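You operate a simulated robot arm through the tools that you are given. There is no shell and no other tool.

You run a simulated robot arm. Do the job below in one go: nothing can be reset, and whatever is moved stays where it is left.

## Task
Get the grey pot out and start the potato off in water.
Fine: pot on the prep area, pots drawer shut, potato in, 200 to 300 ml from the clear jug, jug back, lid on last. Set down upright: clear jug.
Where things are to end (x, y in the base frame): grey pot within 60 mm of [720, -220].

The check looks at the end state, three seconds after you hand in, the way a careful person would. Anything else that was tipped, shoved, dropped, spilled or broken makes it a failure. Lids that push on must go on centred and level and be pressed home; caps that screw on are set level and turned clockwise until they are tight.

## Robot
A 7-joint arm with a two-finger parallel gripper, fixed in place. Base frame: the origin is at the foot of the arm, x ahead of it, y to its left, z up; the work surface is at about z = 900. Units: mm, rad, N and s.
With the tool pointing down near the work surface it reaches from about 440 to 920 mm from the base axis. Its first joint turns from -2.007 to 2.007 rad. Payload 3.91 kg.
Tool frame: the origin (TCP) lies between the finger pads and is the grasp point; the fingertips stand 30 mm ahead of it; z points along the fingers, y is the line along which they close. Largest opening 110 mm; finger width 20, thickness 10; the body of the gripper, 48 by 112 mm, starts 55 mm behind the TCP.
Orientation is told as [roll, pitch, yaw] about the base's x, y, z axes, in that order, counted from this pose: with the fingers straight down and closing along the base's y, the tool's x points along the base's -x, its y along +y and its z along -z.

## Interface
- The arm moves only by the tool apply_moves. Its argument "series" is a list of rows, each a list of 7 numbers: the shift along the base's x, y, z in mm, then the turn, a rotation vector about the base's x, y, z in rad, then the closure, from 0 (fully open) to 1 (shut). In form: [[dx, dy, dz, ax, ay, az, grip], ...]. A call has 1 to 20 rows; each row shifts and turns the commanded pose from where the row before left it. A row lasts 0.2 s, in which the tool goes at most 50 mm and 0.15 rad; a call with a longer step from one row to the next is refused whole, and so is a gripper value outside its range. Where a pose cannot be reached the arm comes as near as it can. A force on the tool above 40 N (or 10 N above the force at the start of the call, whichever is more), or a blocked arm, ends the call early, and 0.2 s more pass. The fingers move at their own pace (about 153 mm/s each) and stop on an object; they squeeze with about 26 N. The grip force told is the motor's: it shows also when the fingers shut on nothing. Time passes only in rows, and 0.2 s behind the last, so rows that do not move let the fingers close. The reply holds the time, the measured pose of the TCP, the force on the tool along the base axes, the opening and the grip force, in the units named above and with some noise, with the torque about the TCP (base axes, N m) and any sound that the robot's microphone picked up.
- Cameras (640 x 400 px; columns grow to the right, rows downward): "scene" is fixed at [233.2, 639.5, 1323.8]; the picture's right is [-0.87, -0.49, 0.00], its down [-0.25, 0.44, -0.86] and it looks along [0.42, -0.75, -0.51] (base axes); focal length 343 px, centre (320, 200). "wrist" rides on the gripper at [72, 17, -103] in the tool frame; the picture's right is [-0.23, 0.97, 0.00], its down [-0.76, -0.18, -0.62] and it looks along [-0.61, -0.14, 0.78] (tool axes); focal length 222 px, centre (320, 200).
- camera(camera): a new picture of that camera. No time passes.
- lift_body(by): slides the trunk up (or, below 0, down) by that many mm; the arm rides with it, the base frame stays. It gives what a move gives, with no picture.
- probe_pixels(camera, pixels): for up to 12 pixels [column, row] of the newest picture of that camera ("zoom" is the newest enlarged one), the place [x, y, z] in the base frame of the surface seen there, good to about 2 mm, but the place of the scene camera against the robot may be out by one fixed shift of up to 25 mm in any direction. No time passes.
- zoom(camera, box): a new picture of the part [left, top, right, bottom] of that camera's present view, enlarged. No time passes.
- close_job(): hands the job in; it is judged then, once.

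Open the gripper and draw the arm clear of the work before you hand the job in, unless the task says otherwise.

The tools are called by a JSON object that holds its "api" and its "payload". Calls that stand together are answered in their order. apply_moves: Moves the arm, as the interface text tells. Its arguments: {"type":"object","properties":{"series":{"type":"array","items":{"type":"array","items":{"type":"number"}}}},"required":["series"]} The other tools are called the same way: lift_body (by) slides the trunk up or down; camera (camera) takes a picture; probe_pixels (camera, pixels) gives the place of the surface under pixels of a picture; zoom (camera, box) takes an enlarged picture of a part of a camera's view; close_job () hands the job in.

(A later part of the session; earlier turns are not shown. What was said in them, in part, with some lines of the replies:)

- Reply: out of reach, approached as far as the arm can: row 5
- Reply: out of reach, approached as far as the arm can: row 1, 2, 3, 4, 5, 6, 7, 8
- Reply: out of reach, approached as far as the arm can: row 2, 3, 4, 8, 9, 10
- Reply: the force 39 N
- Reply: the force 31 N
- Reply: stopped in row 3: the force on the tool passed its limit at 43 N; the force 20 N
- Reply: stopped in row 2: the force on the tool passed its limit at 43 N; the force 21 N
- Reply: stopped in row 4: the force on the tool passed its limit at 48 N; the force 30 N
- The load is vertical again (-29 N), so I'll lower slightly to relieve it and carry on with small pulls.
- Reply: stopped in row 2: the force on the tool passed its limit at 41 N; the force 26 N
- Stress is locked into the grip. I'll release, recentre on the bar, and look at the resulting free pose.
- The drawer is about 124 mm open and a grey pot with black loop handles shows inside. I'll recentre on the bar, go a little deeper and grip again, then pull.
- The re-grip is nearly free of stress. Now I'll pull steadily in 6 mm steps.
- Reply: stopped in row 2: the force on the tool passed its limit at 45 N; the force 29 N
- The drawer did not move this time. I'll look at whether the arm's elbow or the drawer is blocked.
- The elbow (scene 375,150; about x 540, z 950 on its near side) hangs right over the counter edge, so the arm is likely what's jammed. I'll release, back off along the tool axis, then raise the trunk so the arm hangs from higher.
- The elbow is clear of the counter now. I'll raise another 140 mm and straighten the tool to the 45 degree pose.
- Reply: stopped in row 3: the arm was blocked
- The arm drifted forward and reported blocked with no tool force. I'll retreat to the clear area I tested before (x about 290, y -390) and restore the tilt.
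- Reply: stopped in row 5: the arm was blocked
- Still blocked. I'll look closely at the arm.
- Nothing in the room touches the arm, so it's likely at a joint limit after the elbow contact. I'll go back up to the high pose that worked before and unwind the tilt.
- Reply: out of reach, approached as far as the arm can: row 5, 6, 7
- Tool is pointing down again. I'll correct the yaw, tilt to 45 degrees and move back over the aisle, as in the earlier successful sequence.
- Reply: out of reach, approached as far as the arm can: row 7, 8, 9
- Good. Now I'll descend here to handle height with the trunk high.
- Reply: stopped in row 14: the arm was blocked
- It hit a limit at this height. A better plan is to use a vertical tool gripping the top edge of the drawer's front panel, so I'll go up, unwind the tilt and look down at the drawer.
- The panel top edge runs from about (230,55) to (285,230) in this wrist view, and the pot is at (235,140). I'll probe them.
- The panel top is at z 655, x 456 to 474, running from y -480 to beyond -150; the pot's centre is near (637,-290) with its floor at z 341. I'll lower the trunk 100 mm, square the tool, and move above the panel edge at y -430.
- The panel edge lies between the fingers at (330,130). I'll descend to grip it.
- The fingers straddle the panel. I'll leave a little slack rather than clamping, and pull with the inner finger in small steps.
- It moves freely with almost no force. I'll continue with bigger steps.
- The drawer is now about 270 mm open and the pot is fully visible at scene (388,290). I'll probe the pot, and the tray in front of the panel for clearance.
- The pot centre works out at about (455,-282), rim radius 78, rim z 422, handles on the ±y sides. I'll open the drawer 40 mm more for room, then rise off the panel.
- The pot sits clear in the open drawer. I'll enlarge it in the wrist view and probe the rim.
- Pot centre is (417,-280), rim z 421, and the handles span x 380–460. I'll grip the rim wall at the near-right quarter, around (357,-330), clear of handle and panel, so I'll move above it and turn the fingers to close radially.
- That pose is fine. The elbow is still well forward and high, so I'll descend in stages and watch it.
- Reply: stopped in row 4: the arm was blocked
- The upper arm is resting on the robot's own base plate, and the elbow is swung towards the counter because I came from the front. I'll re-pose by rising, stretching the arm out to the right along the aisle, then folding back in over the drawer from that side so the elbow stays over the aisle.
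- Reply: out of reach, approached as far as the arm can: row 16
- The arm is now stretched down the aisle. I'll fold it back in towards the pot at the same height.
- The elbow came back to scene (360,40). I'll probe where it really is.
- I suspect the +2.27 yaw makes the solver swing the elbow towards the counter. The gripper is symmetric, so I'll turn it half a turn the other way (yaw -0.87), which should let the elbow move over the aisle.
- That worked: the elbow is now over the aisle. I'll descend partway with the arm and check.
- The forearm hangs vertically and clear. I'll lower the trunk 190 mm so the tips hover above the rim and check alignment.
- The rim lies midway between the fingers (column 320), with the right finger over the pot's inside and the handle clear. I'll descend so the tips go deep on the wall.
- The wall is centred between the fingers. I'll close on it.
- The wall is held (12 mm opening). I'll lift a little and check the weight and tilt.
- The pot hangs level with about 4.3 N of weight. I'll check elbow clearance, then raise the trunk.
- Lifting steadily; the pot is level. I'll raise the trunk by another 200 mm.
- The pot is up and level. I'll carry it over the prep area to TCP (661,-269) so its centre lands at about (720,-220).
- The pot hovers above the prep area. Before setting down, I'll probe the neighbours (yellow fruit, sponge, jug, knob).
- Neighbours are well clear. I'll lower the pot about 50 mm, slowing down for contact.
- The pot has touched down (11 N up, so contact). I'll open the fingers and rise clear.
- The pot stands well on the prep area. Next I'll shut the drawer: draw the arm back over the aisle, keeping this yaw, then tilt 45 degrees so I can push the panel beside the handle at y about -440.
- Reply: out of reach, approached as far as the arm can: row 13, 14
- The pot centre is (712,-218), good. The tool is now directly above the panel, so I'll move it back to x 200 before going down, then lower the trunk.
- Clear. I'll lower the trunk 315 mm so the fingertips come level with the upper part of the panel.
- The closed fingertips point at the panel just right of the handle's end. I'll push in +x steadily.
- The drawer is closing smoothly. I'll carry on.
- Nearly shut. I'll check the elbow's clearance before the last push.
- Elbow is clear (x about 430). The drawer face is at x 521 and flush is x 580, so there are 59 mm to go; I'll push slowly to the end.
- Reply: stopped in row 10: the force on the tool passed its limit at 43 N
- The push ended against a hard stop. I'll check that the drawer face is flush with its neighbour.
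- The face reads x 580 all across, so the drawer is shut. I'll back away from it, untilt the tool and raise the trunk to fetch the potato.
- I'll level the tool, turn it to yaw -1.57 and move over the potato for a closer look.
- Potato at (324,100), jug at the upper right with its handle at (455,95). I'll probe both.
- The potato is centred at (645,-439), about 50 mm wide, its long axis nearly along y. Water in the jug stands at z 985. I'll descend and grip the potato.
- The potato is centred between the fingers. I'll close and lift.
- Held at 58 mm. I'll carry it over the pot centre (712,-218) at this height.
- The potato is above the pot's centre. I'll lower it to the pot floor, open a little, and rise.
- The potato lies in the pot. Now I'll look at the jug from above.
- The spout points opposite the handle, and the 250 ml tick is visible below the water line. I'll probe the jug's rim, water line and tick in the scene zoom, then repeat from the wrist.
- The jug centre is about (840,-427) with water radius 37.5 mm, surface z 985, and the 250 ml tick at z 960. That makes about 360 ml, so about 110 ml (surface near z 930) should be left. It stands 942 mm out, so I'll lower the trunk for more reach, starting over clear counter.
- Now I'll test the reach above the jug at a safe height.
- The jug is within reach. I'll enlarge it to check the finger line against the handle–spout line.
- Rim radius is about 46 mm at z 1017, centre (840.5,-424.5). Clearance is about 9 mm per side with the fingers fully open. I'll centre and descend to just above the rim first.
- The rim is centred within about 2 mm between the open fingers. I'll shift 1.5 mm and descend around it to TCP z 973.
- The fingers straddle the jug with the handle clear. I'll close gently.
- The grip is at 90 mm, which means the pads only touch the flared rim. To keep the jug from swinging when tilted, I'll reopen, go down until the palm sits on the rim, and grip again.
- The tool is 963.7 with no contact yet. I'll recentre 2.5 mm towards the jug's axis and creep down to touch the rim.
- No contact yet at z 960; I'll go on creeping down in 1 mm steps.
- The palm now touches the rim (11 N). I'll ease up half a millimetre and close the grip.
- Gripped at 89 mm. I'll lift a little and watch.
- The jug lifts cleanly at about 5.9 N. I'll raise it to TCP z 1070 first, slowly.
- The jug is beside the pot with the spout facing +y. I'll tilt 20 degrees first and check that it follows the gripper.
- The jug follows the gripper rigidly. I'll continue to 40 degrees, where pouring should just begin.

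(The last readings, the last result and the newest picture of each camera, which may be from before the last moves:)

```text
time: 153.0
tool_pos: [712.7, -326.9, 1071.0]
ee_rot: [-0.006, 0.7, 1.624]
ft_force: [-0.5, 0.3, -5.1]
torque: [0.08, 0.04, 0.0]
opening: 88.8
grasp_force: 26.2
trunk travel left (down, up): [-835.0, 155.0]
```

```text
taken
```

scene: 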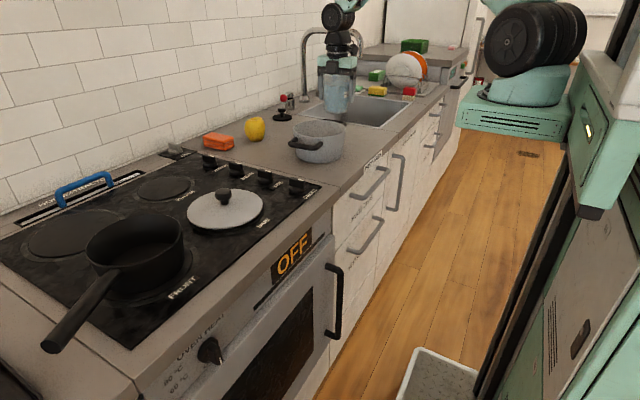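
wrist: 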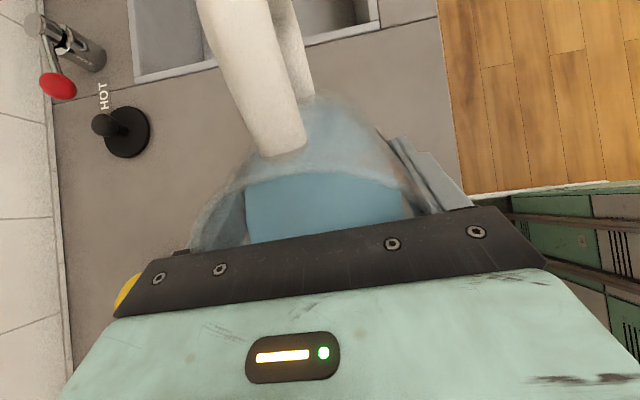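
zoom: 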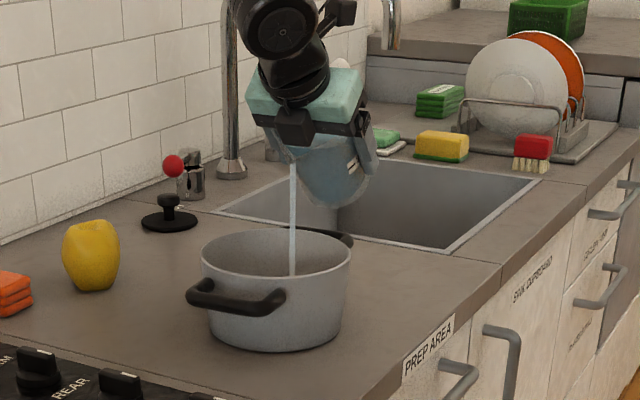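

A thin stream falls well inside the pot, starting at 40 degrees as predicted. I'll tilt slowly on to about 57 degrees.

{"api": "apply_moves", "payload": {"series": [[0, 0, 0, -0.03, -0.002, 0, 1], [0, 0, 0, -0.03, -0.002, 0, 1], [0, 0, 0, -0.03, -0.002, 0, 1], [0, 0, 0, -0.03, -0.002, 0, 1], [0, 0, 0, -0.03, -0.002, 0, 1], [0, 0, 0, -0.03, -0.002, 0, 1], [0, 0, 0, -0.03, -0.002, 0, 1], [0, 0, 0, -0.03, -0.002, 0, 1], [0, 0, 0, -0.03, -0.002, 0, 1], [0, 0, 0, -0.03, -0.002, 0, 1], [0, 0, 0, 0, 0, 0, 1], [0, 0, 0, 0, 0, 0, 1], [0, 0, 0, 0, 0, 0, 1], [0, 0, 0, 0, 0, 0, 1], [0, 0, 0, 0, 0, 0, 1]]}}

{"api": "zoom", "payload": {"camera": "scene", "box": [270, 40, 400, 180]}}

{"api": "camera", "payload": {"camera": "wrist"}}

```text
time: 156.2
tool_pos: [712.8, -326.8, 1069.4]
ee_rot: [-0.011, 1.002, 1.622]
ft_force: [-1.1, -0.2, -3.6]
torque: [0.03, -0.02, 0.01]
opening: 88.9
grasp_force: 26.2
trunk travel left (down, up): [-835.0, 155.0]
```

```text
2.86 times, centred on (335, 110) of scene
```

zoom: 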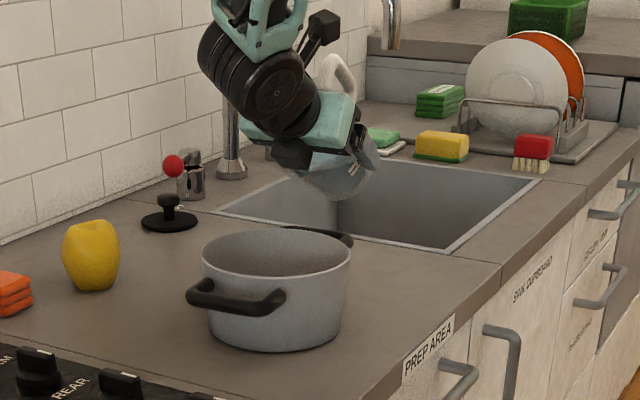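

```text
taken
```

wrist: 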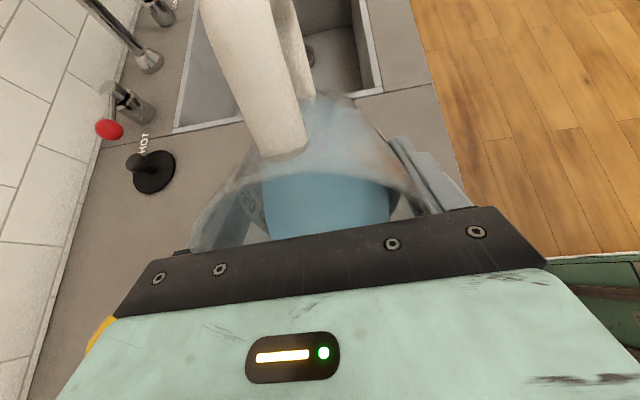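

At 57 degrees the stream has stopped; the force is down by about 1.3 N, matching my model (about 120 ml out). I'll tilt on to about 70.5 degrees, which should leave about 113 ml.

{"api": "apply_moves", "payload": {"series": [[0, 0, 0, -0.0285, -0.002, 0, 1], [0, 0, 0, -0.0285, -0.002, 0, 1], [0, 0, 0, -0.0285, -0.002, 0, 1], [0, 0, 0, -0.0285, -0.002, 0, 1], [0, 0, 0, -0.0285, -0.002, 0, 1], [0, 0, 0, -0.0285, -0.002, 0, 1], [0, 0, 0, -0.0285, -0.002, 0, 1], [0, 0, 0, 0, 0, 0, 1], [0, 0, 0, 0, 0, 0, 1], [0, 0, 0, 0, 0, 0, 1], [0, 0, 0, 0, 0, 0, 1], [0, 0, 0, 0, 0, 0, 1], [0, 0, 0, 0, 0, 0, 1]]}}

{"api": "zoom", "payload": {"camera": "scene", "box": [270, 40, 400, 180]}}

{"api": "camera", "payload": {"camera": "wrist"}}

```text
time: 159.0
tool_pos: [712.9, -326.6, 1071.2]
ee_rot: [-0.019, 1.2, 1.615]
ft_force: [-0.2, 0.1, -1.0]
torque: [0.01, 0.03, 0.0]
opening: 88.5
grasp_force: 26.0
trunk travel left (down, up): [-835.0, 155.0]
```

```text
2.86 times, centred on (335, 110) of scene
```

zoom: 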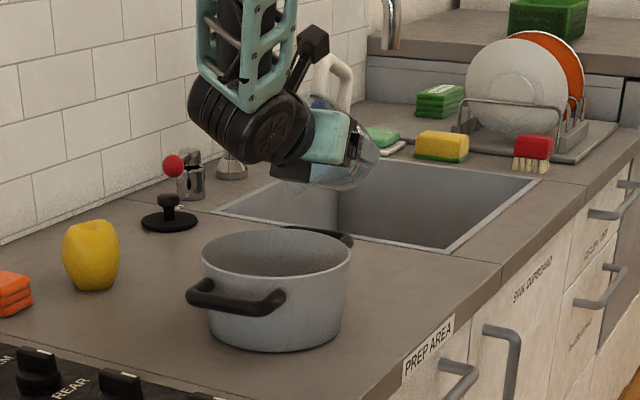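

```text
taken
```

wrist: 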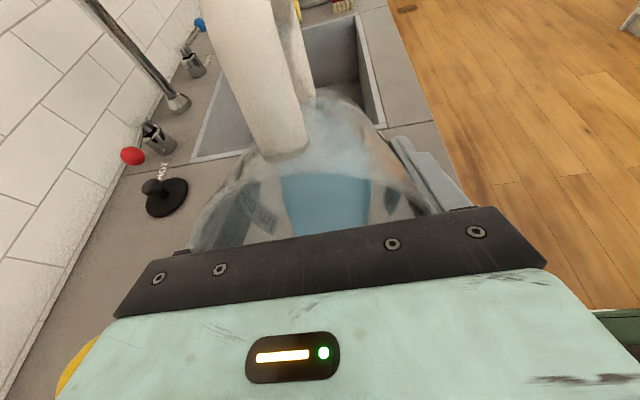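

The tilt is 69 degrees and flow has ended. I'll tilt back upright smoothly and measure the level.

{"api": "apply_moves", "payload": {"series": [[0, 0, 0, 0.05, 0.003, 0, 1], [0, 0, 0, 0.08, 0.005, 0, 1], [0, 0, 0, 0.09, 0.0055, 0, 1], [0, 0, 0, 0.09, 0.0055, 0, 1], [0, 0, 0, 0.09, 0.0055, 0, 1], [0, 0, 0, 0.09, 0.0055, 0, 1], [0, 0, 0, 0.09, 0.0055, 0, 1], [0, 0, 0, 0.09, 0.0055, 0, 1], [0, 0, 0, 0.09, 0.0055, 0, 1], [0, 0, 0, 0.09, 0.0055, 0, 1], [0, 0, 0, 0.09, 0.0055, 0, 1], [0, 0, 0, 0.09, 0.0055, 0, 1], [0, 0, 0, 0.08, 0.005, 0, 1], [0, 0, 0, 0.06, 0.004, 0, 1], [0, 0, 0, 0.03, 0.002, 0, 1], [0, 0, 0, 0, 0, 0, 1], [0, 0, 0, 0, 0, 0, 1]]}}

{"api": "zoom", "payload": {"camera": "scene", "box": [290, 50, 380, 170]}}

{"api": "camera", "payload": {"camera": "wrist"}}

```text
time: 162.6
tool_pos: [712.4, -326.6, 1071.3]
ee_rot: [-0.001, -0.002, 1.624]
ft_force: [0.0, 0.8, -3.1]
torque: [0.03, -0.02, 0.02]
opening: 88.6
grasp_force: 26.1
trunk travel left (down, up): [-835.0, 155.0]
```

```text
3.33 times, centred on (335, 110) of scene
```

zoom: 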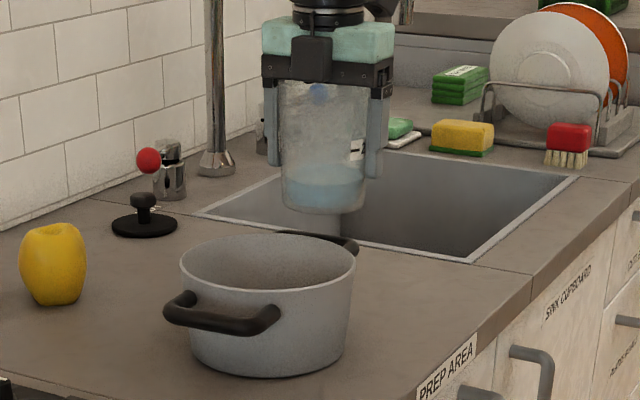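

```text
taken
```

wrist: 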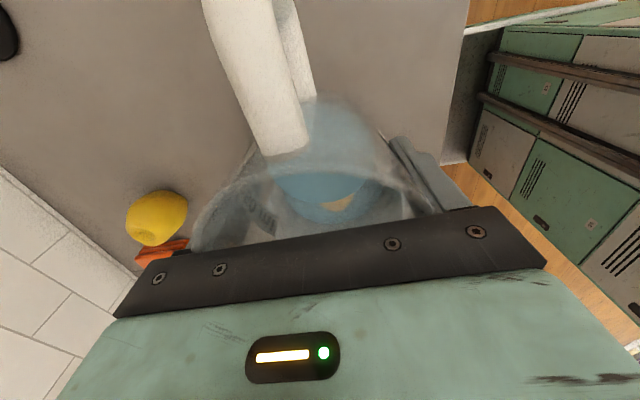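

The jug is upright with a low level left. I'll probe the water surface in both views.

{"api": "probe_pixels", "payload": {"camera": "zoom", "pixels": [[325, 185], [325, 178], [300, 185], [345, 185], [325, 200], [325, 208], [357, 150], [325, 192]]}}

{"api": "probe_pixels", "payload": {"camera": "wrist", "pixels": [[315, 180], [320, 188], [340, 180], [300, 190], [320, 210], [290, 205]]}}

```text
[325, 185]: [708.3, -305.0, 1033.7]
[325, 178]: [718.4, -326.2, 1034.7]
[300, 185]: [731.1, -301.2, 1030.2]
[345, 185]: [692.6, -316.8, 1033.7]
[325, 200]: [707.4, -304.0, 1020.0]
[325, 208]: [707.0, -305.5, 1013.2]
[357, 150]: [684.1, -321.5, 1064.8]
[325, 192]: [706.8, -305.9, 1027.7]
```

```text
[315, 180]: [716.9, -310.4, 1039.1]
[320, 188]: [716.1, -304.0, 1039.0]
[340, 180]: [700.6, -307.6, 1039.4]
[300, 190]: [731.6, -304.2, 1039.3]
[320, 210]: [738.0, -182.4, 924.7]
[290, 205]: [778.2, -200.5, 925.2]
```

The surface is at 1039 (27 mm above the jug's base, was 84.5), so about 255 ml went into the pot; the weight change of about 2.4 N agrees. I'll carry the jug back to its place along the reverse path.

{"api": "apply_moves", "payload": {"series": [[4, -3, 0, 0, 0, -0.05, 1], [8, -6, 0, 0, 0, -0.08, 1], [10, -8, 0, 0, 0, -0.08, 1], [12, -9, 0, 0, 0, -0.08, 1], [12, -9, 0, 0, 0, -0.08, 1], [12, -9, 0, 0, 0, -0.08, 1], [12, -9, 0, 0, 0, -0.08, 1], [12, -9, 0, 0, 0, -0.08, 1], [12, -9, 0, 0, 0, -0.08, 1], [12, -9, 0, 0, 0, -0.08, 1], [10, -9, 0, 0, 0, -0.08, 1], [6, -6, 0, 0, 0, -0.08, 1], [4, -2, 0, 0, 0, -0.08, 1], [2, 0, 0, 0, 0, -0.08, 1], [0, 0, 0, 0, 0, -0.08, 1], [0, 0, 0, 0, 0, -0.07, 1], [0, 0, 0, 0, 0, -0.007, 1], [0, 0, 0, 0, 0, 0, 1]]}}

{"api": "camera", "payload": {"camera": "wrist"}}

{"api": "camera", "payload": {"camera": "scene"}}

```text
time: 166.4
tool_pos: [840.9, -424.2, 1069.9]
ee_rot: [-0.002, -0.003, 0.379]
ft_force: [-0.2, -0.3, -2.8]
torque: [0.0, -0.05, 0.0]
opening: 88.7
grasp_force: 25.9
trunk travel left (down, up): [-835.0, 155.0]
```

```text
taken
```

wrist: 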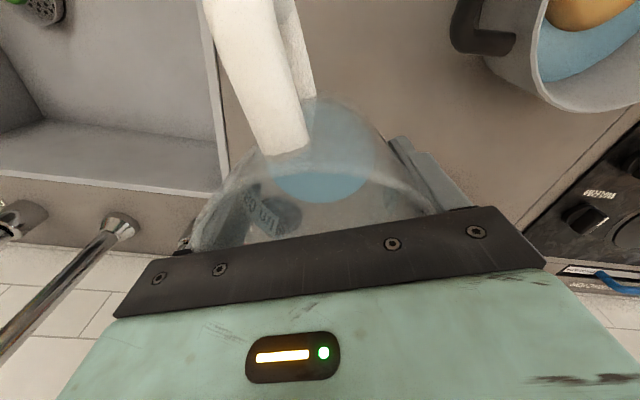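

```text
taken
```

scene: 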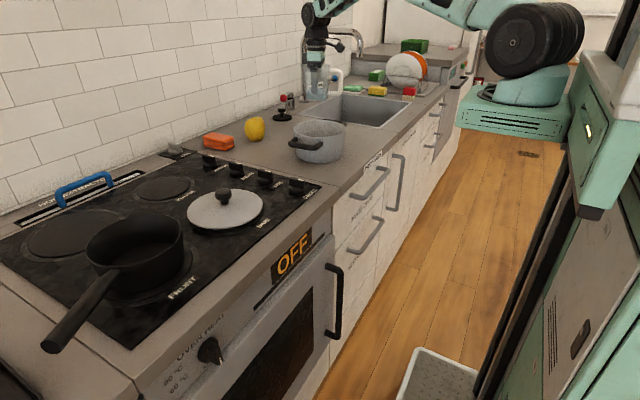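

The jug is over its old spot and water shows in the pot. I'll lower it, slowing near the counter.

{"api": "apply_moves", "payload": {"series": [[0, 0, -12, 0, 0, 0, 1], [0, 0, -20, 0, 0, 0, 1], [0, 0, -20, 0, 0, 0, 1], [0, 0, -20, 0, 0, 0, 1], [0, 0, -15, 0, 0, 0, 1], [0, 0, -10, 0, 0, 0, 1], [0, 0, -5, 0, 0, 0, 1], [0, 0, -3, 0, 0, 0, 1], [0, 0, 0, 0, 0, 0, 1]]}}

```text
time: 168.4
tool_pos: [839.6, -422.7, 965.2]
ee_rot: [-0.002, -0.003, 0.382]
ft_force: [0.0, -0.1, -3.2]
torque: [-0.02, -0.05, -0.02]
opening: 88.7
grasp_force: 26.2
trunk travel left (down, up): [-835.0, 155.0]
```

{"api": "apply_moves", "payload": {"series": [[1, -1, -2, 0, 0, 0, 1], [0, 0, -1, 0, 0, 0, 1], [0, 0, -1, 0, 0, 0, 1], [0, 0, -1, 0, 0, 0, 1], [0, 0, 0, 0, 0, 0, 1]]}}

```text
time: 169.6
tool_pos: [841.3, -424.7, 960.5]
ee_rot: [-0.003, -0.003, 0.382]
ft_force: [-1.6, 0.7, 5.0]
torque: [-0.05, 0.33, -0.05]
opening: 88.6
grasp_force: 25.6
trunk travel left (down, up): [-835.0, 155.0]
```

Contact at z 960.5 with 5 N. I'll open fully and rise straight up.

{"api": "apply_moves", "payload": {"series": [[0, 0, 0, 0, 0, 0, 0.18], [0, 0, 0, 0, 0, 0, 0.1], [0, 0, 0, 0, 0, 0, 0], [0, 0, 0, 0, 0, 0, 0]]}}

{"api": "camera", "payload": {"camera": "wrist"}}

{"api": "zoom", "payload": {"camera": "scene", "box": [280, 70, 370, 150]}}

```text
time: 170.6
tool_pos: [840.7, -423.6, 959.9]
ee_rot: [-0.002, -0.004, 0.381]
ft_force: [0.2, -0.1, -0.6]
torque: [-0.01, 0.02, 0.02]
opening: 110.1
grasp_force: 0.0
trunk travel left (down, up): [-835.0, 155.0]
```

```text
taken
```

wrist: 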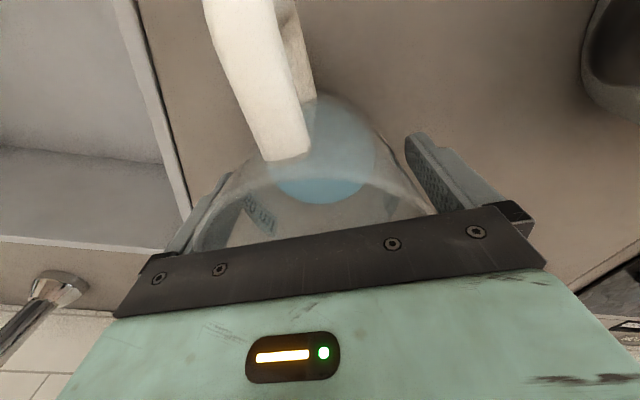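

```text
5.00 times, centred on (325, 110) of scene
```

zoom: 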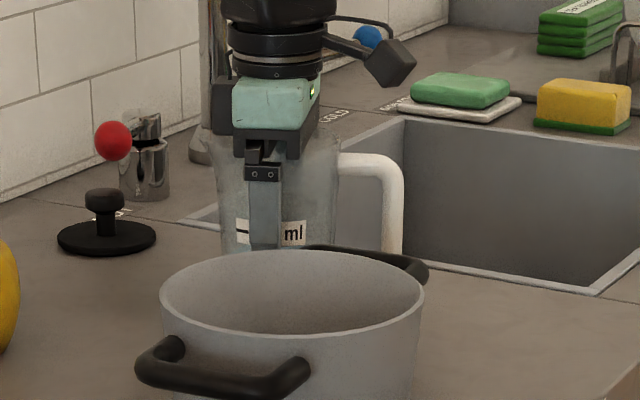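

The jug stands upright and released. I'll shift 1.5 mm to centre, then rise slowly.

{"api": "apply_moves", "payload": {"series": [[0.5, -1.5, 0, 0, 0, 0, 0], [0, 0, 8, 0, 0, 0, 0], [0, 0, 12, 0, 0, 0, 0], [0, 0, 15, 0, 0, 0, 0], [0, 0, 20, 0, 0, 0, 0], [0, 0, 30, 0, 0, 0, 0], [0, 0, 40, 0, 0, 0, 0], [0, 0, 40, 0, 0, 0, 0], [0, 0, 20, 0, 0, 0, 0], [0, 0, 0, 0, 0, 0, 0]]}}

{"api": "camera", "payload": {"camera": "wrist"}}

{"api": "zoom", "payload": {"camera": "scene", "box": [280, 70, 370, 150]}}

```text
time: 172.8
tool_pos: [841.4, -427.4, 1146.7]
ee_rot: [-0.003, -0.003, 0.381]
ft_force: [-0.3, 0.8, -0.2]
torque: [-0.04, -0.01, 0.0]
opening: 109.8
grasp_force: 0.0
trunk travel left (down, up): [-835.0, 155.0]
```

```text
taken
```

wrist: 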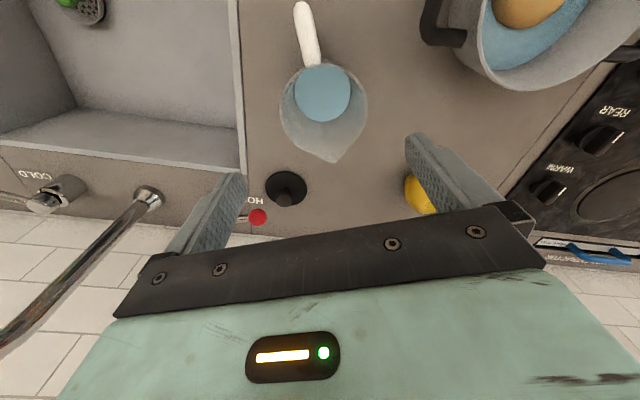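

```text
5.00 times, centred on (325, 110) of scene
```

zoom: 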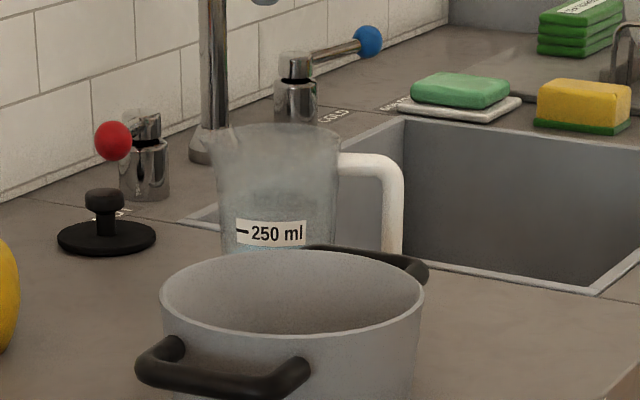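

I'll recheck the volumes by probing the jug's water circle and the pot's water in this wrist view.

{"api": "probe_pixels", "payload": {"camera": "wrist", "pixels": [[323, 95], [300, 93], [347, 93], [322, 70], [323, 119], [575, 40], [510, 60], [545, 8], [470, 40], [495, 20]]}}

```text
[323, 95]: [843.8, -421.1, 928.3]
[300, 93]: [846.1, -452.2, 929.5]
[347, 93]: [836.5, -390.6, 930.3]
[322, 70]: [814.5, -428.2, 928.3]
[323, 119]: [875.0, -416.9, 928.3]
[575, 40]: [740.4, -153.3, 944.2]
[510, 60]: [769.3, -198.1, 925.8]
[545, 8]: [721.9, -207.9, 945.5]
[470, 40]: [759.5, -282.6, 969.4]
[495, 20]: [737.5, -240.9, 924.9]
```

The readings disagree a little on volume, so I'll enlarge the jug and the pot to measure the water circles more exactly.

{"api": "zoom", "payload": {"camera": "wrist", "box": [260, 0, 390, 180]}}

```text
2.22 times, centred on (325, 90) of wrist
```

zoom: 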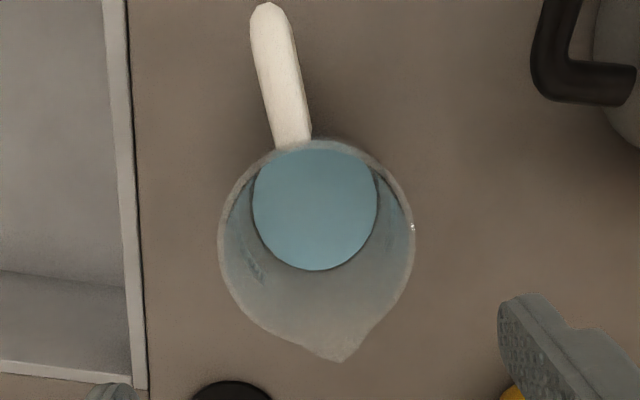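

{"api": "probe_pixels", "payload": {"camera": "zoom", "pixels": [[256, 205], [375, 205], [252, 200], [378, 200], [316, 152], [316, 266], [316, 270], [270, 165], [362, 245], [270, 250], [365, 165], [316, 148]]}}

```text
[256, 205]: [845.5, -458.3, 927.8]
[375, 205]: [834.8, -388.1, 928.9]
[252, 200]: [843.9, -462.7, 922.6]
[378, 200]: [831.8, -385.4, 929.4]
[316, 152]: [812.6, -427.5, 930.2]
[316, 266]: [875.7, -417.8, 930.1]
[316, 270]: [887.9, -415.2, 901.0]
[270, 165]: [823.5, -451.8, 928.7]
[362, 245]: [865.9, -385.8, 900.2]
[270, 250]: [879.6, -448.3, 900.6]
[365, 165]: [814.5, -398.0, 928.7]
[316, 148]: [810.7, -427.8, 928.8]
```

The jug's water radius is about 36 mm at z 928.5 and 38.5 mm at 985, so about 250 ml was poured, in range by all three estimates. Now the lid: I'll move across at height to look at it on the hob.

{"api": "apply_moves", "payload": {"series": [[-15, 30, 5, 0, 0, -0.06, 0], [-15, 45, 5, 0, 0, -0.06, 0], [-15, 45, 5, 0, 0, -0.06, 0], [-12, 45, 0, 0, 0, -0.06, 0], [-12, 45, 0, 0, 0, -0.06, 0], [-10, 45, 0, 0, 0, -0.06, 0], [-10, 45, 0, 0, 0, -0.02, 0], [-10, 45, 0, 0, 0, 0, 0], [-10, 45, 0, 0, 0, 0, 0], [-10, 45, 0, 0, 0, 0, 0], [0, 45, 0, 0, 0, 0, 0], [0, 45, 0, 0, 0, 0, 0], [0, 45, 0, 0, 0, 0, 0], [0, 30, 0, 0, 0, 0, 0], [0, 0, 0, 0, 0, 0, 0]]}}

{"api": "camera", "payload": {"camera": "wrist"}}

{"api": "camera", "payload": {"camera": "scene"}}

```text
time: 176.0
tool_pos: [721.6, 176.9, 1162.1]
ee_rot: [-0.001, -0.001, -0.001]
ft_force: [0.2, 0.9, 0.0]
torque: [-0.02, -0.01, -0.01]
opening: 109.8
grasp_force: 0.0
trunk travel left (down, up): [-835.0, 155.0]
```

```text
taken
```

wrist: 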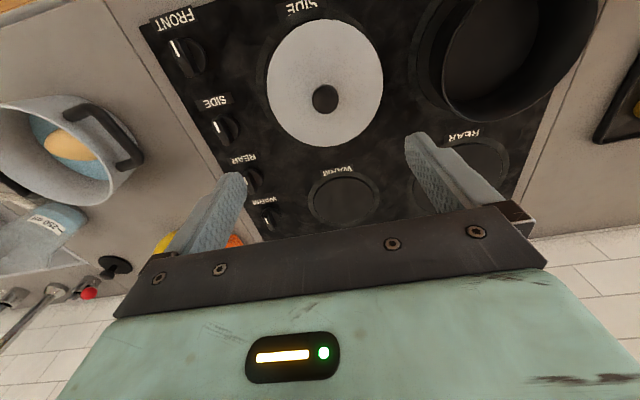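

```text
taken
```

scene: 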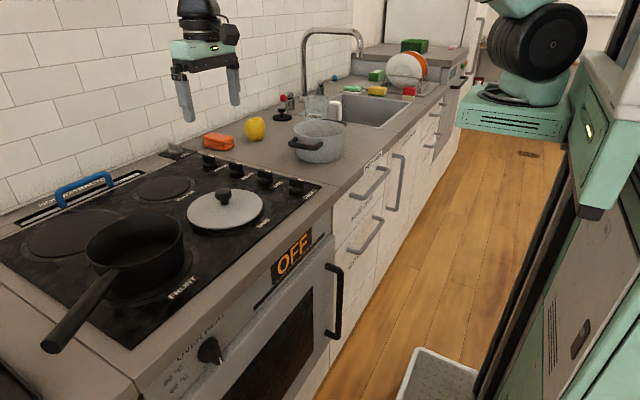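

The lid is at (325,85) with its black knob at (326,99). I'll enlarge and probe both.

{"api": "zoom", "payload": {"camera": "wrist", "box": [250, 10, 400, 160]}}

{"api": "probe_pixels", "payload": {"camera": "wrist", "pixels": [[326, 99], [314, 98], [338, 98], [326, 88], [326, 110], [270, 85], [380, 80], [325, 22], [325, 143], [285, 40], [300, 80], [350, 120]]}}

```text
2.67 times, centred on (325, 85) of wrist
```

zoom: 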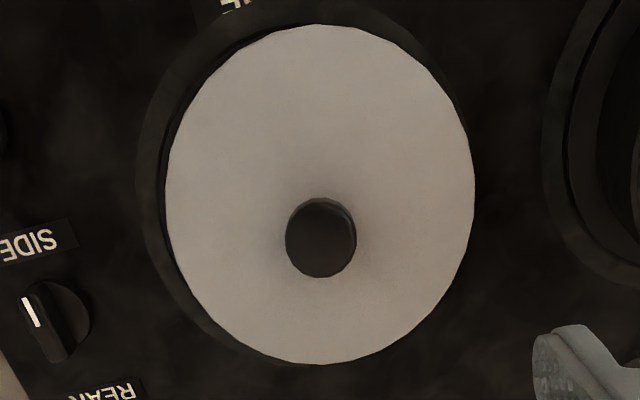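

```text
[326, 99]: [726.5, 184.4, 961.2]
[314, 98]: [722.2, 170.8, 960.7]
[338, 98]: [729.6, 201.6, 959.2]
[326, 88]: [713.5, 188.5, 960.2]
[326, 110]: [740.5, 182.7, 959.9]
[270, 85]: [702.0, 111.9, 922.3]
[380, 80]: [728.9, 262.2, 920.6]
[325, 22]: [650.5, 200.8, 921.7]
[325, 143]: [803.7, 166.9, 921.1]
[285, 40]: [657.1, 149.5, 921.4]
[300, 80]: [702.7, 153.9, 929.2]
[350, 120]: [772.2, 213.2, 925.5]
```

The lid is centred at (727,185) with radius 78 mm, matching the pot; the knob is about 30 mm wide with its top at z 961. I'll descend on the knob and grip it.

{"api": "apply_moves", "payload": {"series": [[5, 8.5, -30, 0, 0, 0, 0.3], [0, 0, -40, 0, 0, 0, 0.45], [0, 0, -40, 0, 0, 0, 0.45], [0, 0, -40, 0, 0, 0, 0.45], [0, 0, -25, 0, 0, 0, 0.45], [0, 0, -14, 0, 0, 0, 0.45], [0, 0, 0, 0, 0, 0, 0.45]]}}

{"api": "camera", "payload": {"camera": "wrist"}}

{"api": "zoom", "payload": {"camera": "scene", "box": [150, 120, 300, 250]}}

```text
time: 177.6
tool_pos: [727.5, 180.9, 971.5]
ee_rot: [-0.004, -0.002, -0.001]
ft_force: [-0.1, 0.4, -0.6]
torque: [0.01, 0.0, -0.01]
opening: 60.3
grasp_force: 0.0
trunk travel left (down, up): [-835.0, 155.0]
```

```text
taken
```

wrist: 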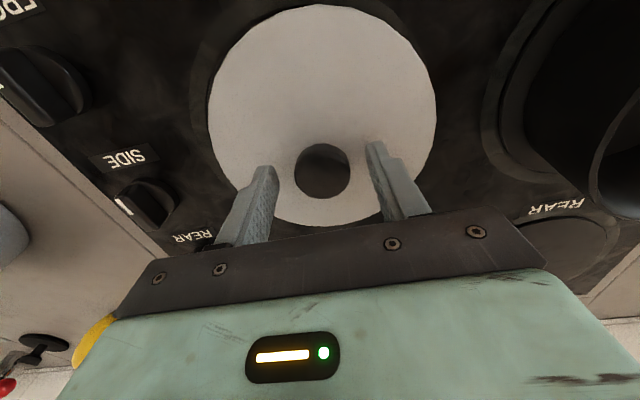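

```text
3.08 times, centred on (225, 185) of scene
```

zoom: 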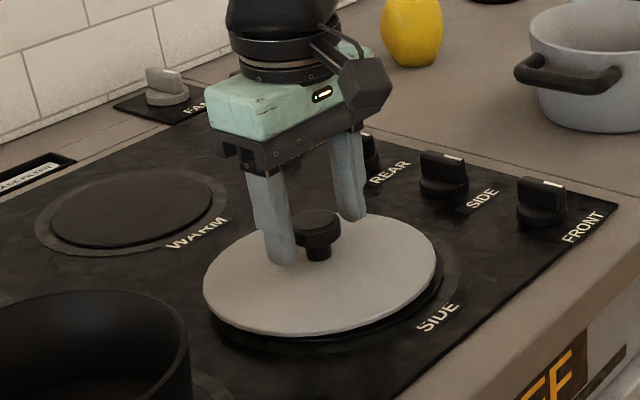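

The knob sits between the fingers. I'll go 4 mm lower, nudge +2 mm in y, and close.

{"api": "apply_moves", "payload": {"series": [[0, 2, -4, 0, 0, 0, 0.45], [0, 0, 0, 0, 0, 0, 0.6], [0, 0, 0, 0, 0, 0, 0.7], [0, 0, 0, 0, 0, 0, 0.85], [0, 0, 0, 0, 0, 0, 1], [0, 0, 0, 0, 0, 0, 1]]}}

{"api": "camera", "payload": {"camera": "wrist"}}

```text
time: 179.0
tool_pos: [727.2, 182.7, 967.8]
ee_rot: [-0.001, -0.003, 0.001]
ft_force: [-0.4, 0.7, -0.3]
torque: [0.03, -0.04, -0.04]
opening: 35.1
grasp_force: 25.9
trunk travel left (down, up): [-835.0, 155.0]
```

```text
taken
```

wrist: 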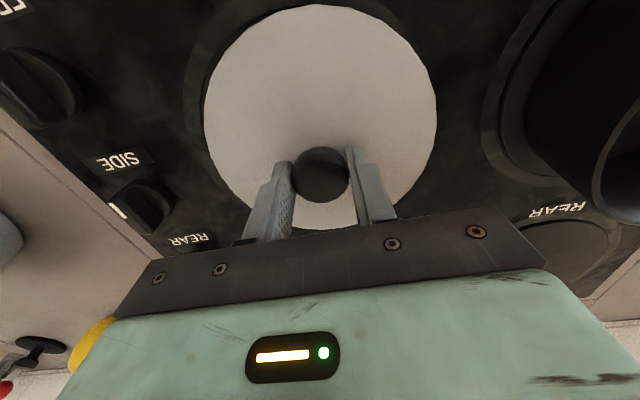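

The knob is held at 35 mm. I'll lift a little and check that the lid hangs level.

{"api": "apply_moves", "payload": {"series": [[0, 0, 5, 0, 0, 0, 1], [0, 0, 10, 0, 0, 0, 1], [0, 0, 20, 0, 0, 0, 1], [0, 0, 30, 0, 0, 0, 1], [0, 0, 35, 0, 0, 0, 1], [0, 0, 30, 0, 0, 0, 1], [0, 0, 20, 0, 0, 0, 1], [0, 0, 0, 0, 0, 0, 1]]}}

{"api": "camera", "payload": {"camera": "wrist"}}

{"api": "zoom", "payload": {"camera": "scene", "box": [140, 60, 300, 200]}}

```text
time: 180.8
tool_pos: [726.6, 183.7, 1119.4]
ee_rot: [-0.001, -0.003, 0.001]
ft_force: [0.0, -0.3, -1.4]
torque: [0.02, 0.01, 0.02]
opening: 35.0
grasp_force: 26.6
trunk travel left (down, up): [-835.0, 155.0]
```

```text
taken
```

wrist: 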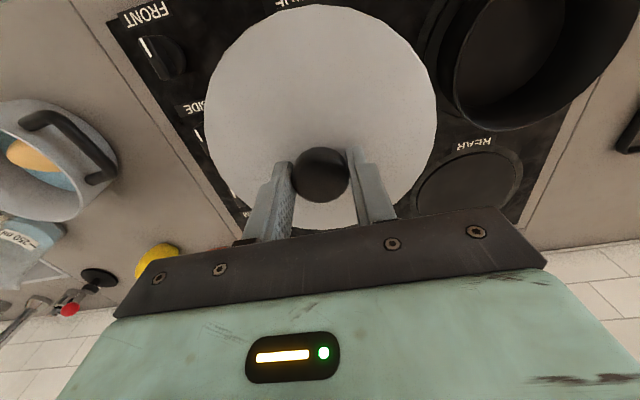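

```text
2.86 times, centred on (220, 130) of scene
```

zoom: 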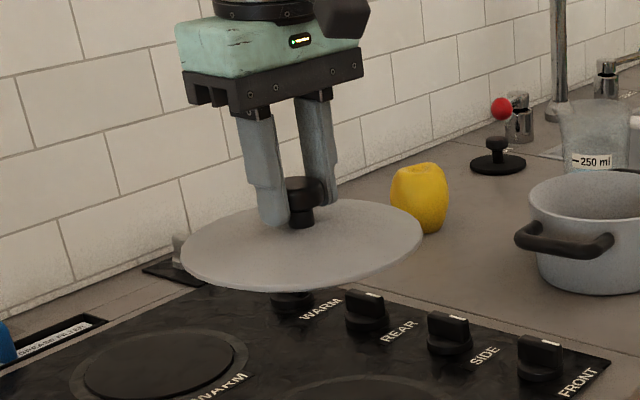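

The lid hangs on the grip, nearly level. I'll probe its edges for tilt and centre.

{"api": "probe_pixels", "payload": {"camera": "wrist", "pixels": [[320, 10], [210, 110], [432, 110], [235, 45], [405, 45], [240, 170], [410, 180], [322, 175], [322, 222], [270, 80], [370, 80]]}}

```text
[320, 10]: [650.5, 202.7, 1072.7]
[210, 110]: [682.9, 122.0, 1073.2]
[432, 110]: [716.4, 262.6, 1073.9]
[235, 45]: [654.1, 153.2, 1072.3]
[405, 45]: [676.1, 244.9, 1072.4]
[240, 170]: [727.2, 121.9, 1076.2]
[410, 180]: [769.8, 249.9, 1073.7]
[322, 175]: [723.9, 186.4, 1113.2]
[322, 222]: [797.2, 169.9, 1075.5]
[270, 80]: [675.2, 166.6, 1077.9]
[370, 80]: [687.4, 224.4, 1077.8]
```

The lid is level within about a degree, centred 1 mm from the TCP. I'll carry it over towards the pot.

{"api": "apply_moves", "payload": {"series": [[0, -15, 0, 0, 0, 0, 1], [-1, -30, 0, 0, 0, 0, 1], [-2, -40, 0, 0, 0, 0, 1], [-2, -40, 0, 0, 0, 0, 1], [-2, -40, 0, 0, 0, 0, 1], [-2, -40, 0, 0, 0, 0, 1], [-2, -40, 0, 0, 0, 0, 1], [-2, -40, 0, 0, 0, 0, 1], [-1, -40, 0, 0, 0, 0, 1], [0, -33, 0, 0, 0, 0, 1], [0, -20, 0, 0, 0, 0, 1], [0, -15, 0, 0, 0, 0, 1], [0, 0, 0, 0, 0, 0, 1]]}}

{"api": "camera", "payload": {"camera": "wrist"}}

{"api": "zoom", "payload": {"camera": "scene", "box": [240, 60, 400, 200]}}

```text
time: 183.6
tool_pos: [716.4, -208.6, 1118.7]
ee_rot: [-0.002, -0.003, 0.0]
ft_force: [-0.4, 0.5, -1.9]
torque: [0.01, -0.01, -0.01]
opening: 35.2
grasp_force: 25.3
trunk travel left (down, up): [-835.0, 155.0]
```

```text
taken
```

wrist: 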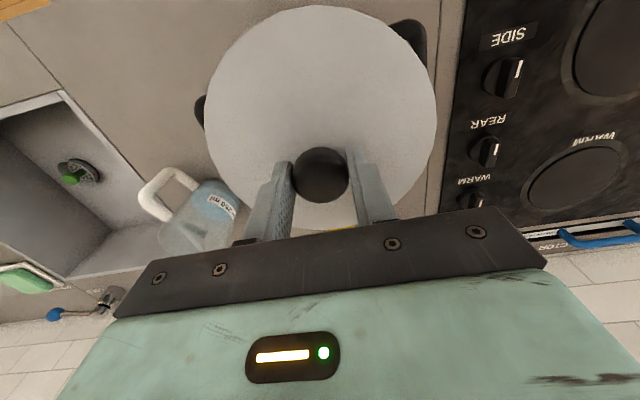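

```text
2.86 times, centred on (320, 130) of scene
```

zoom: 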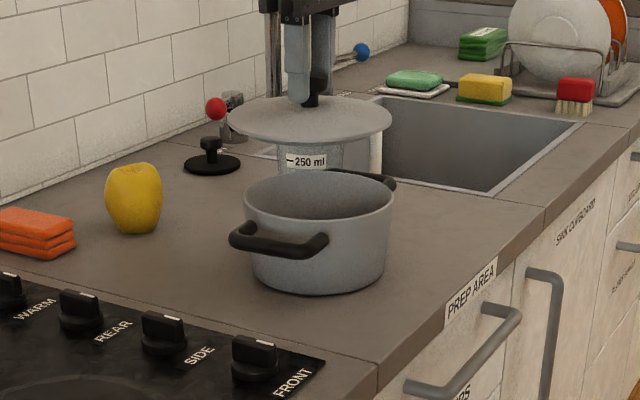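

From here the lid hides the pot in the wrist view, so I'll use the scene camera to measure both circles in the same frame.

{"api": "zoom", "payload": {"camera": "scene", "box": [280, 85, 380, 170]}}

```text
4.71 times, centred on (330, 128) of scene
```

zoom: 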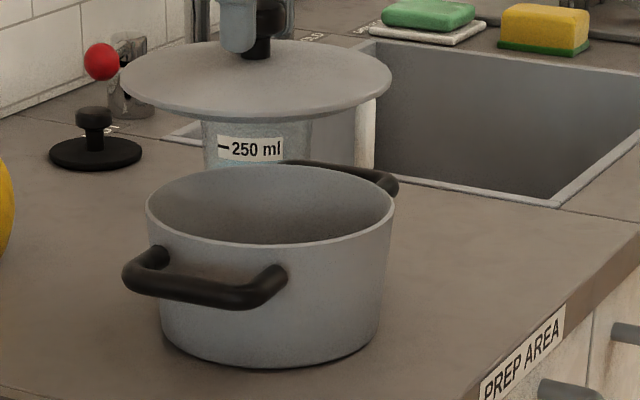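

{"api": "probe_pixels", "payload": {"camera": "zoom", "pixels": [[149, 210], [165, 228], [210, 243], [270, 244], [340, 232], [391, 207], [125, 82], [150, 100], [210, 114], [270, 116], [330, 108], [388, 85]]}}

```text
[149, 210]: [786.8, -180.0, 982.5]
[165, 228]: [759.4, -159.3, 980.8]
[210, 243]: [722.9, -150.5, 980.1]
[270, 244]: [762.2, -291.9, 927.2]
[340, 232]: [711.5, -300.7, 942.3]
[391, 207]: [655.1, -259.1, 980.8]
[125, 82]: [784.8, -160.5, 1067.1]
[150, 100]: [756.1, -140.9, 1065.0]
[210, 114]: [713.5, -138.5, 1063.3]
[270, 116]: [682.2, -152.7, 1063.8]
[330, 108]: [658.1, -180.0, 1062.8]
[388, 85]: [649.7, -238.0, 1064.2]
```

Both cameras agree the lid must move about (-3.7,-10.6) mm to be centred on the pot. I'll shift and lower to just above the rim.

{"api": "apply_moves", "payload": {"series": [[-2, -5, -10, 0, 0, 0, 1], [-1.7, -5.6, -20, 0, 0, 0, 1], [0, 0, -20, 0, 0, 0, 1], [0, 0, -15, 0, 0, 0, 1], [0, 0, 0, 0, 0, 0, 1]]}}

{"api": "zoom", "payload": {"camera": "scene", "box": [280, 85, 380, 170]}}

{"api": "camera", "payload": {"camera": "wrist"}}

```text
time: 184.8
tool_pos: [711.7, -219.2, 1052.6]
ee_rot: [-0.001, -0.004, 0.0]
ft_force: [1.1, -0.3, -1.6]
torque: [0.0, 0.0, 0.01]
opening: 35.2
grasp_force: 26.0
trunk travel left (down, up): [-835.0, 155.0]
```

```text
4.71 times, centred on (330, 128) of scene
```

zoom: 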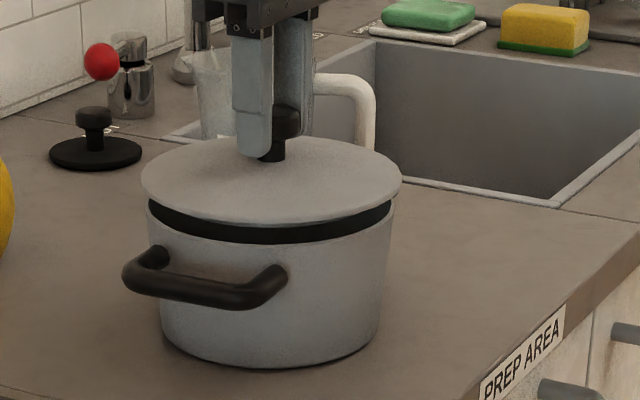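

```text
taken
```

wrist: 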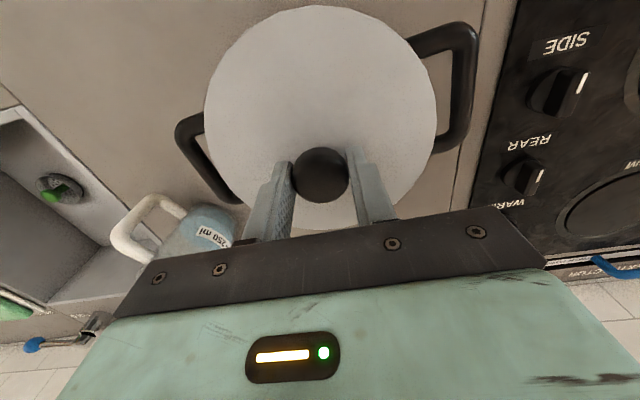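

The lid is centred over the pot (lid edges at 141/402, rim at 147/395). I'll lower gently until it touches.

{"api": "apply_moves", "payload": {"series": [[0.5, 0, -6, 0, 0, 0, 1], [0, 0, -4, 0, 0, 0, 1], [0, 0, -2, 0, 0, 0, 1], [0, 0, -2, 0, 0, 0, 1], [0, 0, 0, 0, 0, 0, 1]]}}

{"api": "zoom", "payload": {"camera": "scene", "box": [280, 85, 380, 170]}}

```text
time: 186.0
tool_pos: [711.0, -219.7, 1039.4]
ee_rot: [-0.002, -0.003, 0.0]
ft_force: [0.5, 0.7, -1.6]
torque: [-0.01, 0.03, 0.02]
opening: 35.3
grasp_force: 25.7
trunk travel left (down, up): [-835.0, 155.0]
```

```text
4.71 times, centred on (330, 128) of scene
```

zoom: 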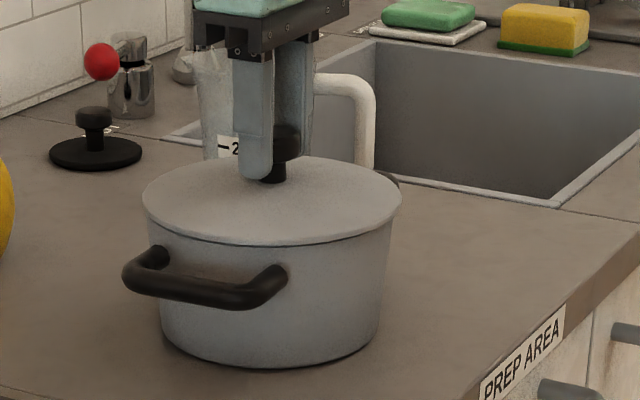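

Almost closed. I'll creep down in 1 mm steps until there's contact.

{"api": "apply_moves", "payload": {"series": [[0.5, 0, -1, 0, 0, 0, 1], [0, 0, -1, 0, 0, 0, 1], [0, 0, -1, 0, 0, 0, 1], [0, 0, 0, 0, 0, 0, 1]]}}

```text
time: 187.0
tool_pos: [711.5, -219.2, 1036.7]
ee_rot: [0.0, -0.002, -0.001]
ft_force: [0.2, -0.9, 0.9]
torque: [0.06, 0.12, -0.03]
opening: 35.1
grasp_force: 26.4
trunk travel left (down, up): [-835.0, 155.0]
```

{"api": "apply_moves", "payload": {"series": [[0, 0, -1, 0, 0, 0, 1], [0, 0, -0.5, 0, 0, 0, 1], [0, 0, 0, 0, 0, 0, 1]]}}

{"api": "zoom", "payload": {"camera": "scene", "box": [290, 95, 370, 165]}}

{"api": "camera", "payload": {"camera": "wrist"}}

```text
time: 187.8
tool_pos: [711.6, -219.1, 1037.2]
ee_rot: [-0.002, -0.006, 0.0]
ft_force: [0.0, -0.2, 19.2]
torque: [0.01, 0.02, -0.04]
opening: 35.3
grasp_force: 26.1
trunk travel left (down, up): [-835.0, 155.0]
```

```text
5.71 times, centred on (330, 130) of scene
```

zoom: 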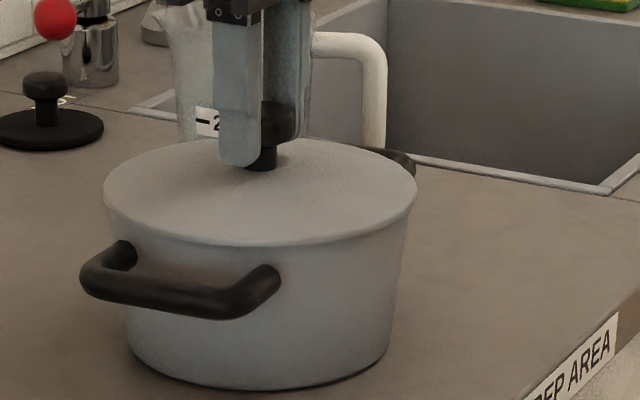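

```text
taken
```

wrist: 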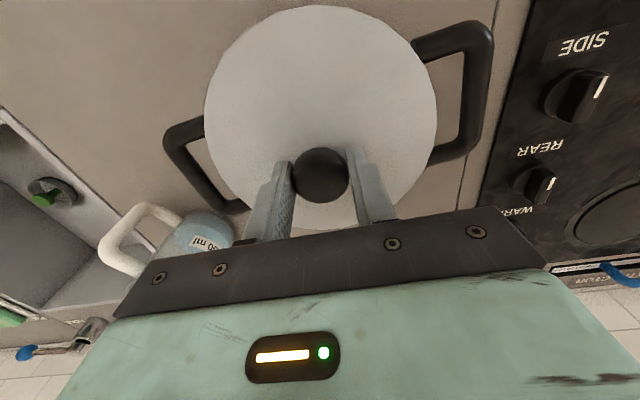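

The lid is seated with 19 N and no sideways torque. I'll ease off, open the fingers and rise.

{"api": "apply_moves", "payload": {"series": [[0, 0, 1, 0, 0, 0, 1], [0, 0, 0, 0, 0, 0, 0.6], [0, 0, 0, 0, 0, 0, 0.5], [0, 0, 0, 0, 0, 0, 0.45], [0, 0, 15, 0, 0, 0, 0.45], [0, 0, 30, 0, 0, 0, 0.45], [0, 0, 40, 0, 0, 0, 0.3], [0, 0, 40, 0, 0, 0, 0.2], [0, 0, 20, 0, 0, 0, 0], [0, 0, 0, 0, 0, 0, 0]]}}

{"api": "camera", "payload": {"camera": "wrist"}}

{"api": "zoom", "payload": {"camera": "scene", "box": [280, 85, 380, 170]}}

```text
time: 190.0
tool_pos: [711.6, -220.7, 1180.9]
ee_rot: [0.0, -0.002, -0.002]
ft_force: [0.1, 0.4, -1.0]
torque: [0.0, 0.01, -0.02]
opening: 109.8
grasp_force: 0.1
trunk travel left (down, up): [-835.0, 155.0]
```

```text
taken
```

wrist: 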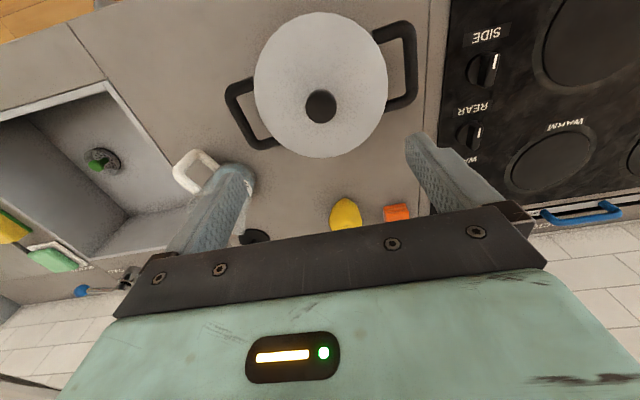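

```text
4.71 times, centred on (330, 128) of scene
```

zoom: 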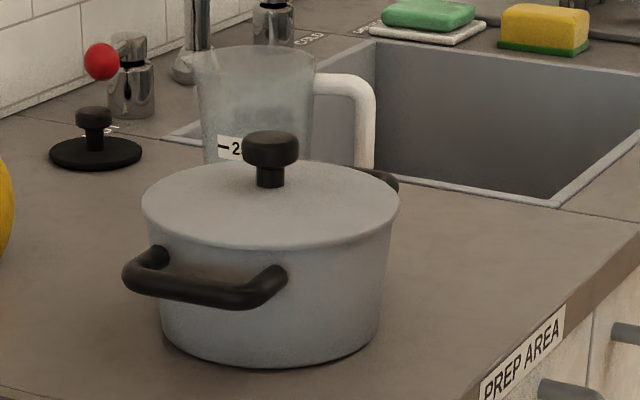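

The lid sits flat and centred. I'll probe its edge heights and centre as a check.

{"api": "probe_pixels", "payload": {"camera": "wrist", "pixels": [[320, 17], [260, 80], [384, 80], [322, 152], [275, 40], [370, 40], [275, 130], [372, 130], [320, 105]]}}

{"api": "camera", "payload": {"camera": "scene"}}

```text
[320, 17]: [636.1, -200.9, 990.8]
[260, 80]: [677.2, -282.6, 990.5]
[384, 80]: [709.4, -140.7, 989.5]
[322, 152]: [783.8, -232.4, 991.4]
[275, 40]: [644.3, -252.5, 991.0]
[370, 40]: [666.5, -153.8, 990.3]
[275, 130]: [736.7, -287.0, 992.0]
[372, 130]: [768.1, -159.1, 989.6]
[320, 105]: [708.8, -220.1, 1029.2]
```

```text
taken
```

scene: 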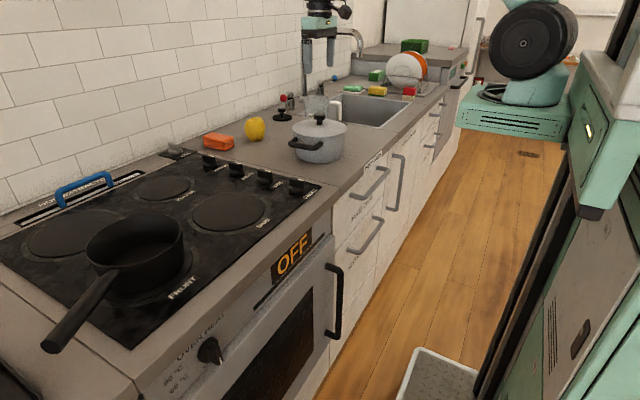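

Lid edges all read z 990 to 992, so it's level, and its centre is (711,-217) over the pot at (712,-218). I'll draw the arm back clear of the work and check the drawer and jug one last time.

{"api": "apply_moves", "payload": {"series": [[-20, 0, 20, 0, 0, 0, 0], [-35, 0, 20, 0, 0, 0, 0], [-35, 0, 10, 0, 0, 0, 0], [-35, 0, 0, 0, 0, 0, 0], [-35, 0, 0, 0, 0, 0, 0], [-35, 0, 0, 0, 0, 0, 0], [-20, 0, 0, 0, 0, 0, 0], [0, 0, 0, 0, 0, 0, 0]]}}

{"api": "camera", "payload": {"camera": "scene"}}

{"api": "camera", "payload": {"camera": "wrist"}}

{"api": "zoom", "payload": {"camera": "scene", "box": [240, 80, 440, 280]}}

```text
time: 191.8
tool_pos: [495.3, -216.8, 1231.9]
ee_rot: [-0.002, -0.004, -0.001]
ft_force: [-0.4, -0.4, 0.8]
torque: [0.01, 0.0, 0.0]
opening: 109.9
grasp_force: 0.1
trunk travel left (down, up): [-835.0, 155.0]
```

```text
taken
```

scene: 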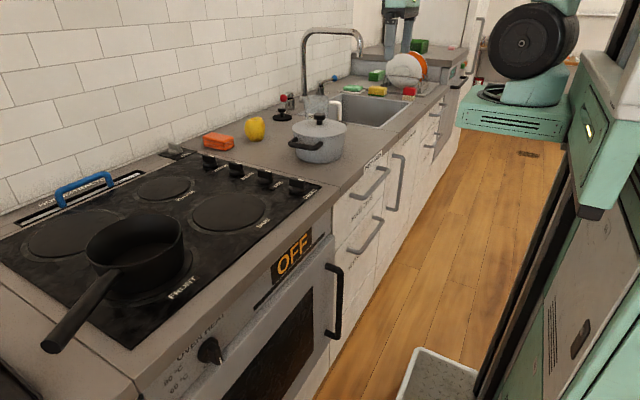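

```text
taken
```

wrist: 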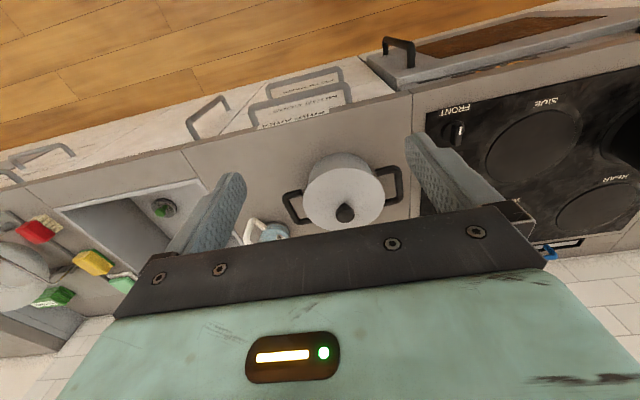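

```text
2.00 times, centred on (340, 180) of scene
```

zoom: 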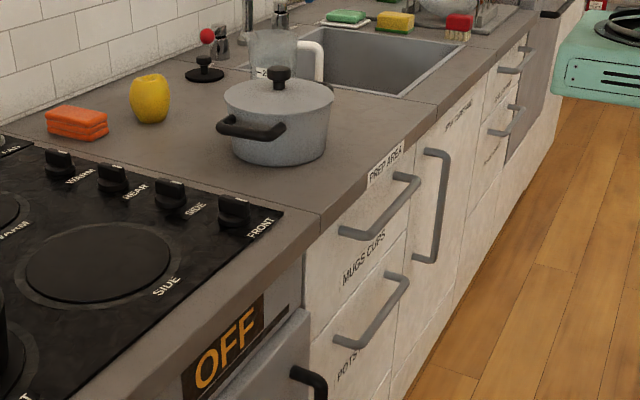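

Everything looks in place. One last probe of the pots drawer handle and face against their starting readings.

{"api": "probe_pixels", "payload": {"camera": "scene", "pixels": [[381, 221], [352, 249], [386, 173], [354, 196], [365, 262], [365, 205]]}}

```text
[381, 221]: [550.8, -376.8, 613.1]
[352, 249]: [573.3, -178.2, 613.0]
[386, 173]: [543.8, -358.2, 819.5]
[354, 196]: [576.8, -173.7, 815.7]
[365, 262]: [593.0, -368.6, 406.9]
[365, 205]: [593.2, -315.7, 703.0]
```

The readings match those at the start to within 2 mm, so both drawers are fully shut. The pot holds the potato and water with its lid seated, the jug is upright in its place, and the arm is clear, so I'm handing in.

{"api": "close_job", "payload": {}}

```text
The job is handed in.
```

The potato is in water in the grey pot on the prep area, lid on, and I've handed the job in.

- **Pot:** it stands at about (712, -218), roughly 8 mm from the target.
- **Drawer:** the pots drawer is fully shut. Its handle reads within 1 mm of where it started.
- **Water:** about 250 ml went in from the clear jug. The drop in the jug's level put it at about 250 ml. The weight change came to about 220 ml (±35), and the pot's depth to about 245–270 ml. All are inside 200–300 ml, though none is exact.
- **Jug:** it is back upright on its spot, within about 2 mm of where it was.
- **Lid:** it went on last. Its edge is level to within about 2 mm and it is centred on the pot to about 1 mm. I pressed it down with about 19 N.

While I was opening the drawer, the arm's elbow caught the counter edge and the arm stalled until I backed off. I saw no spills, and nothing else had moved.
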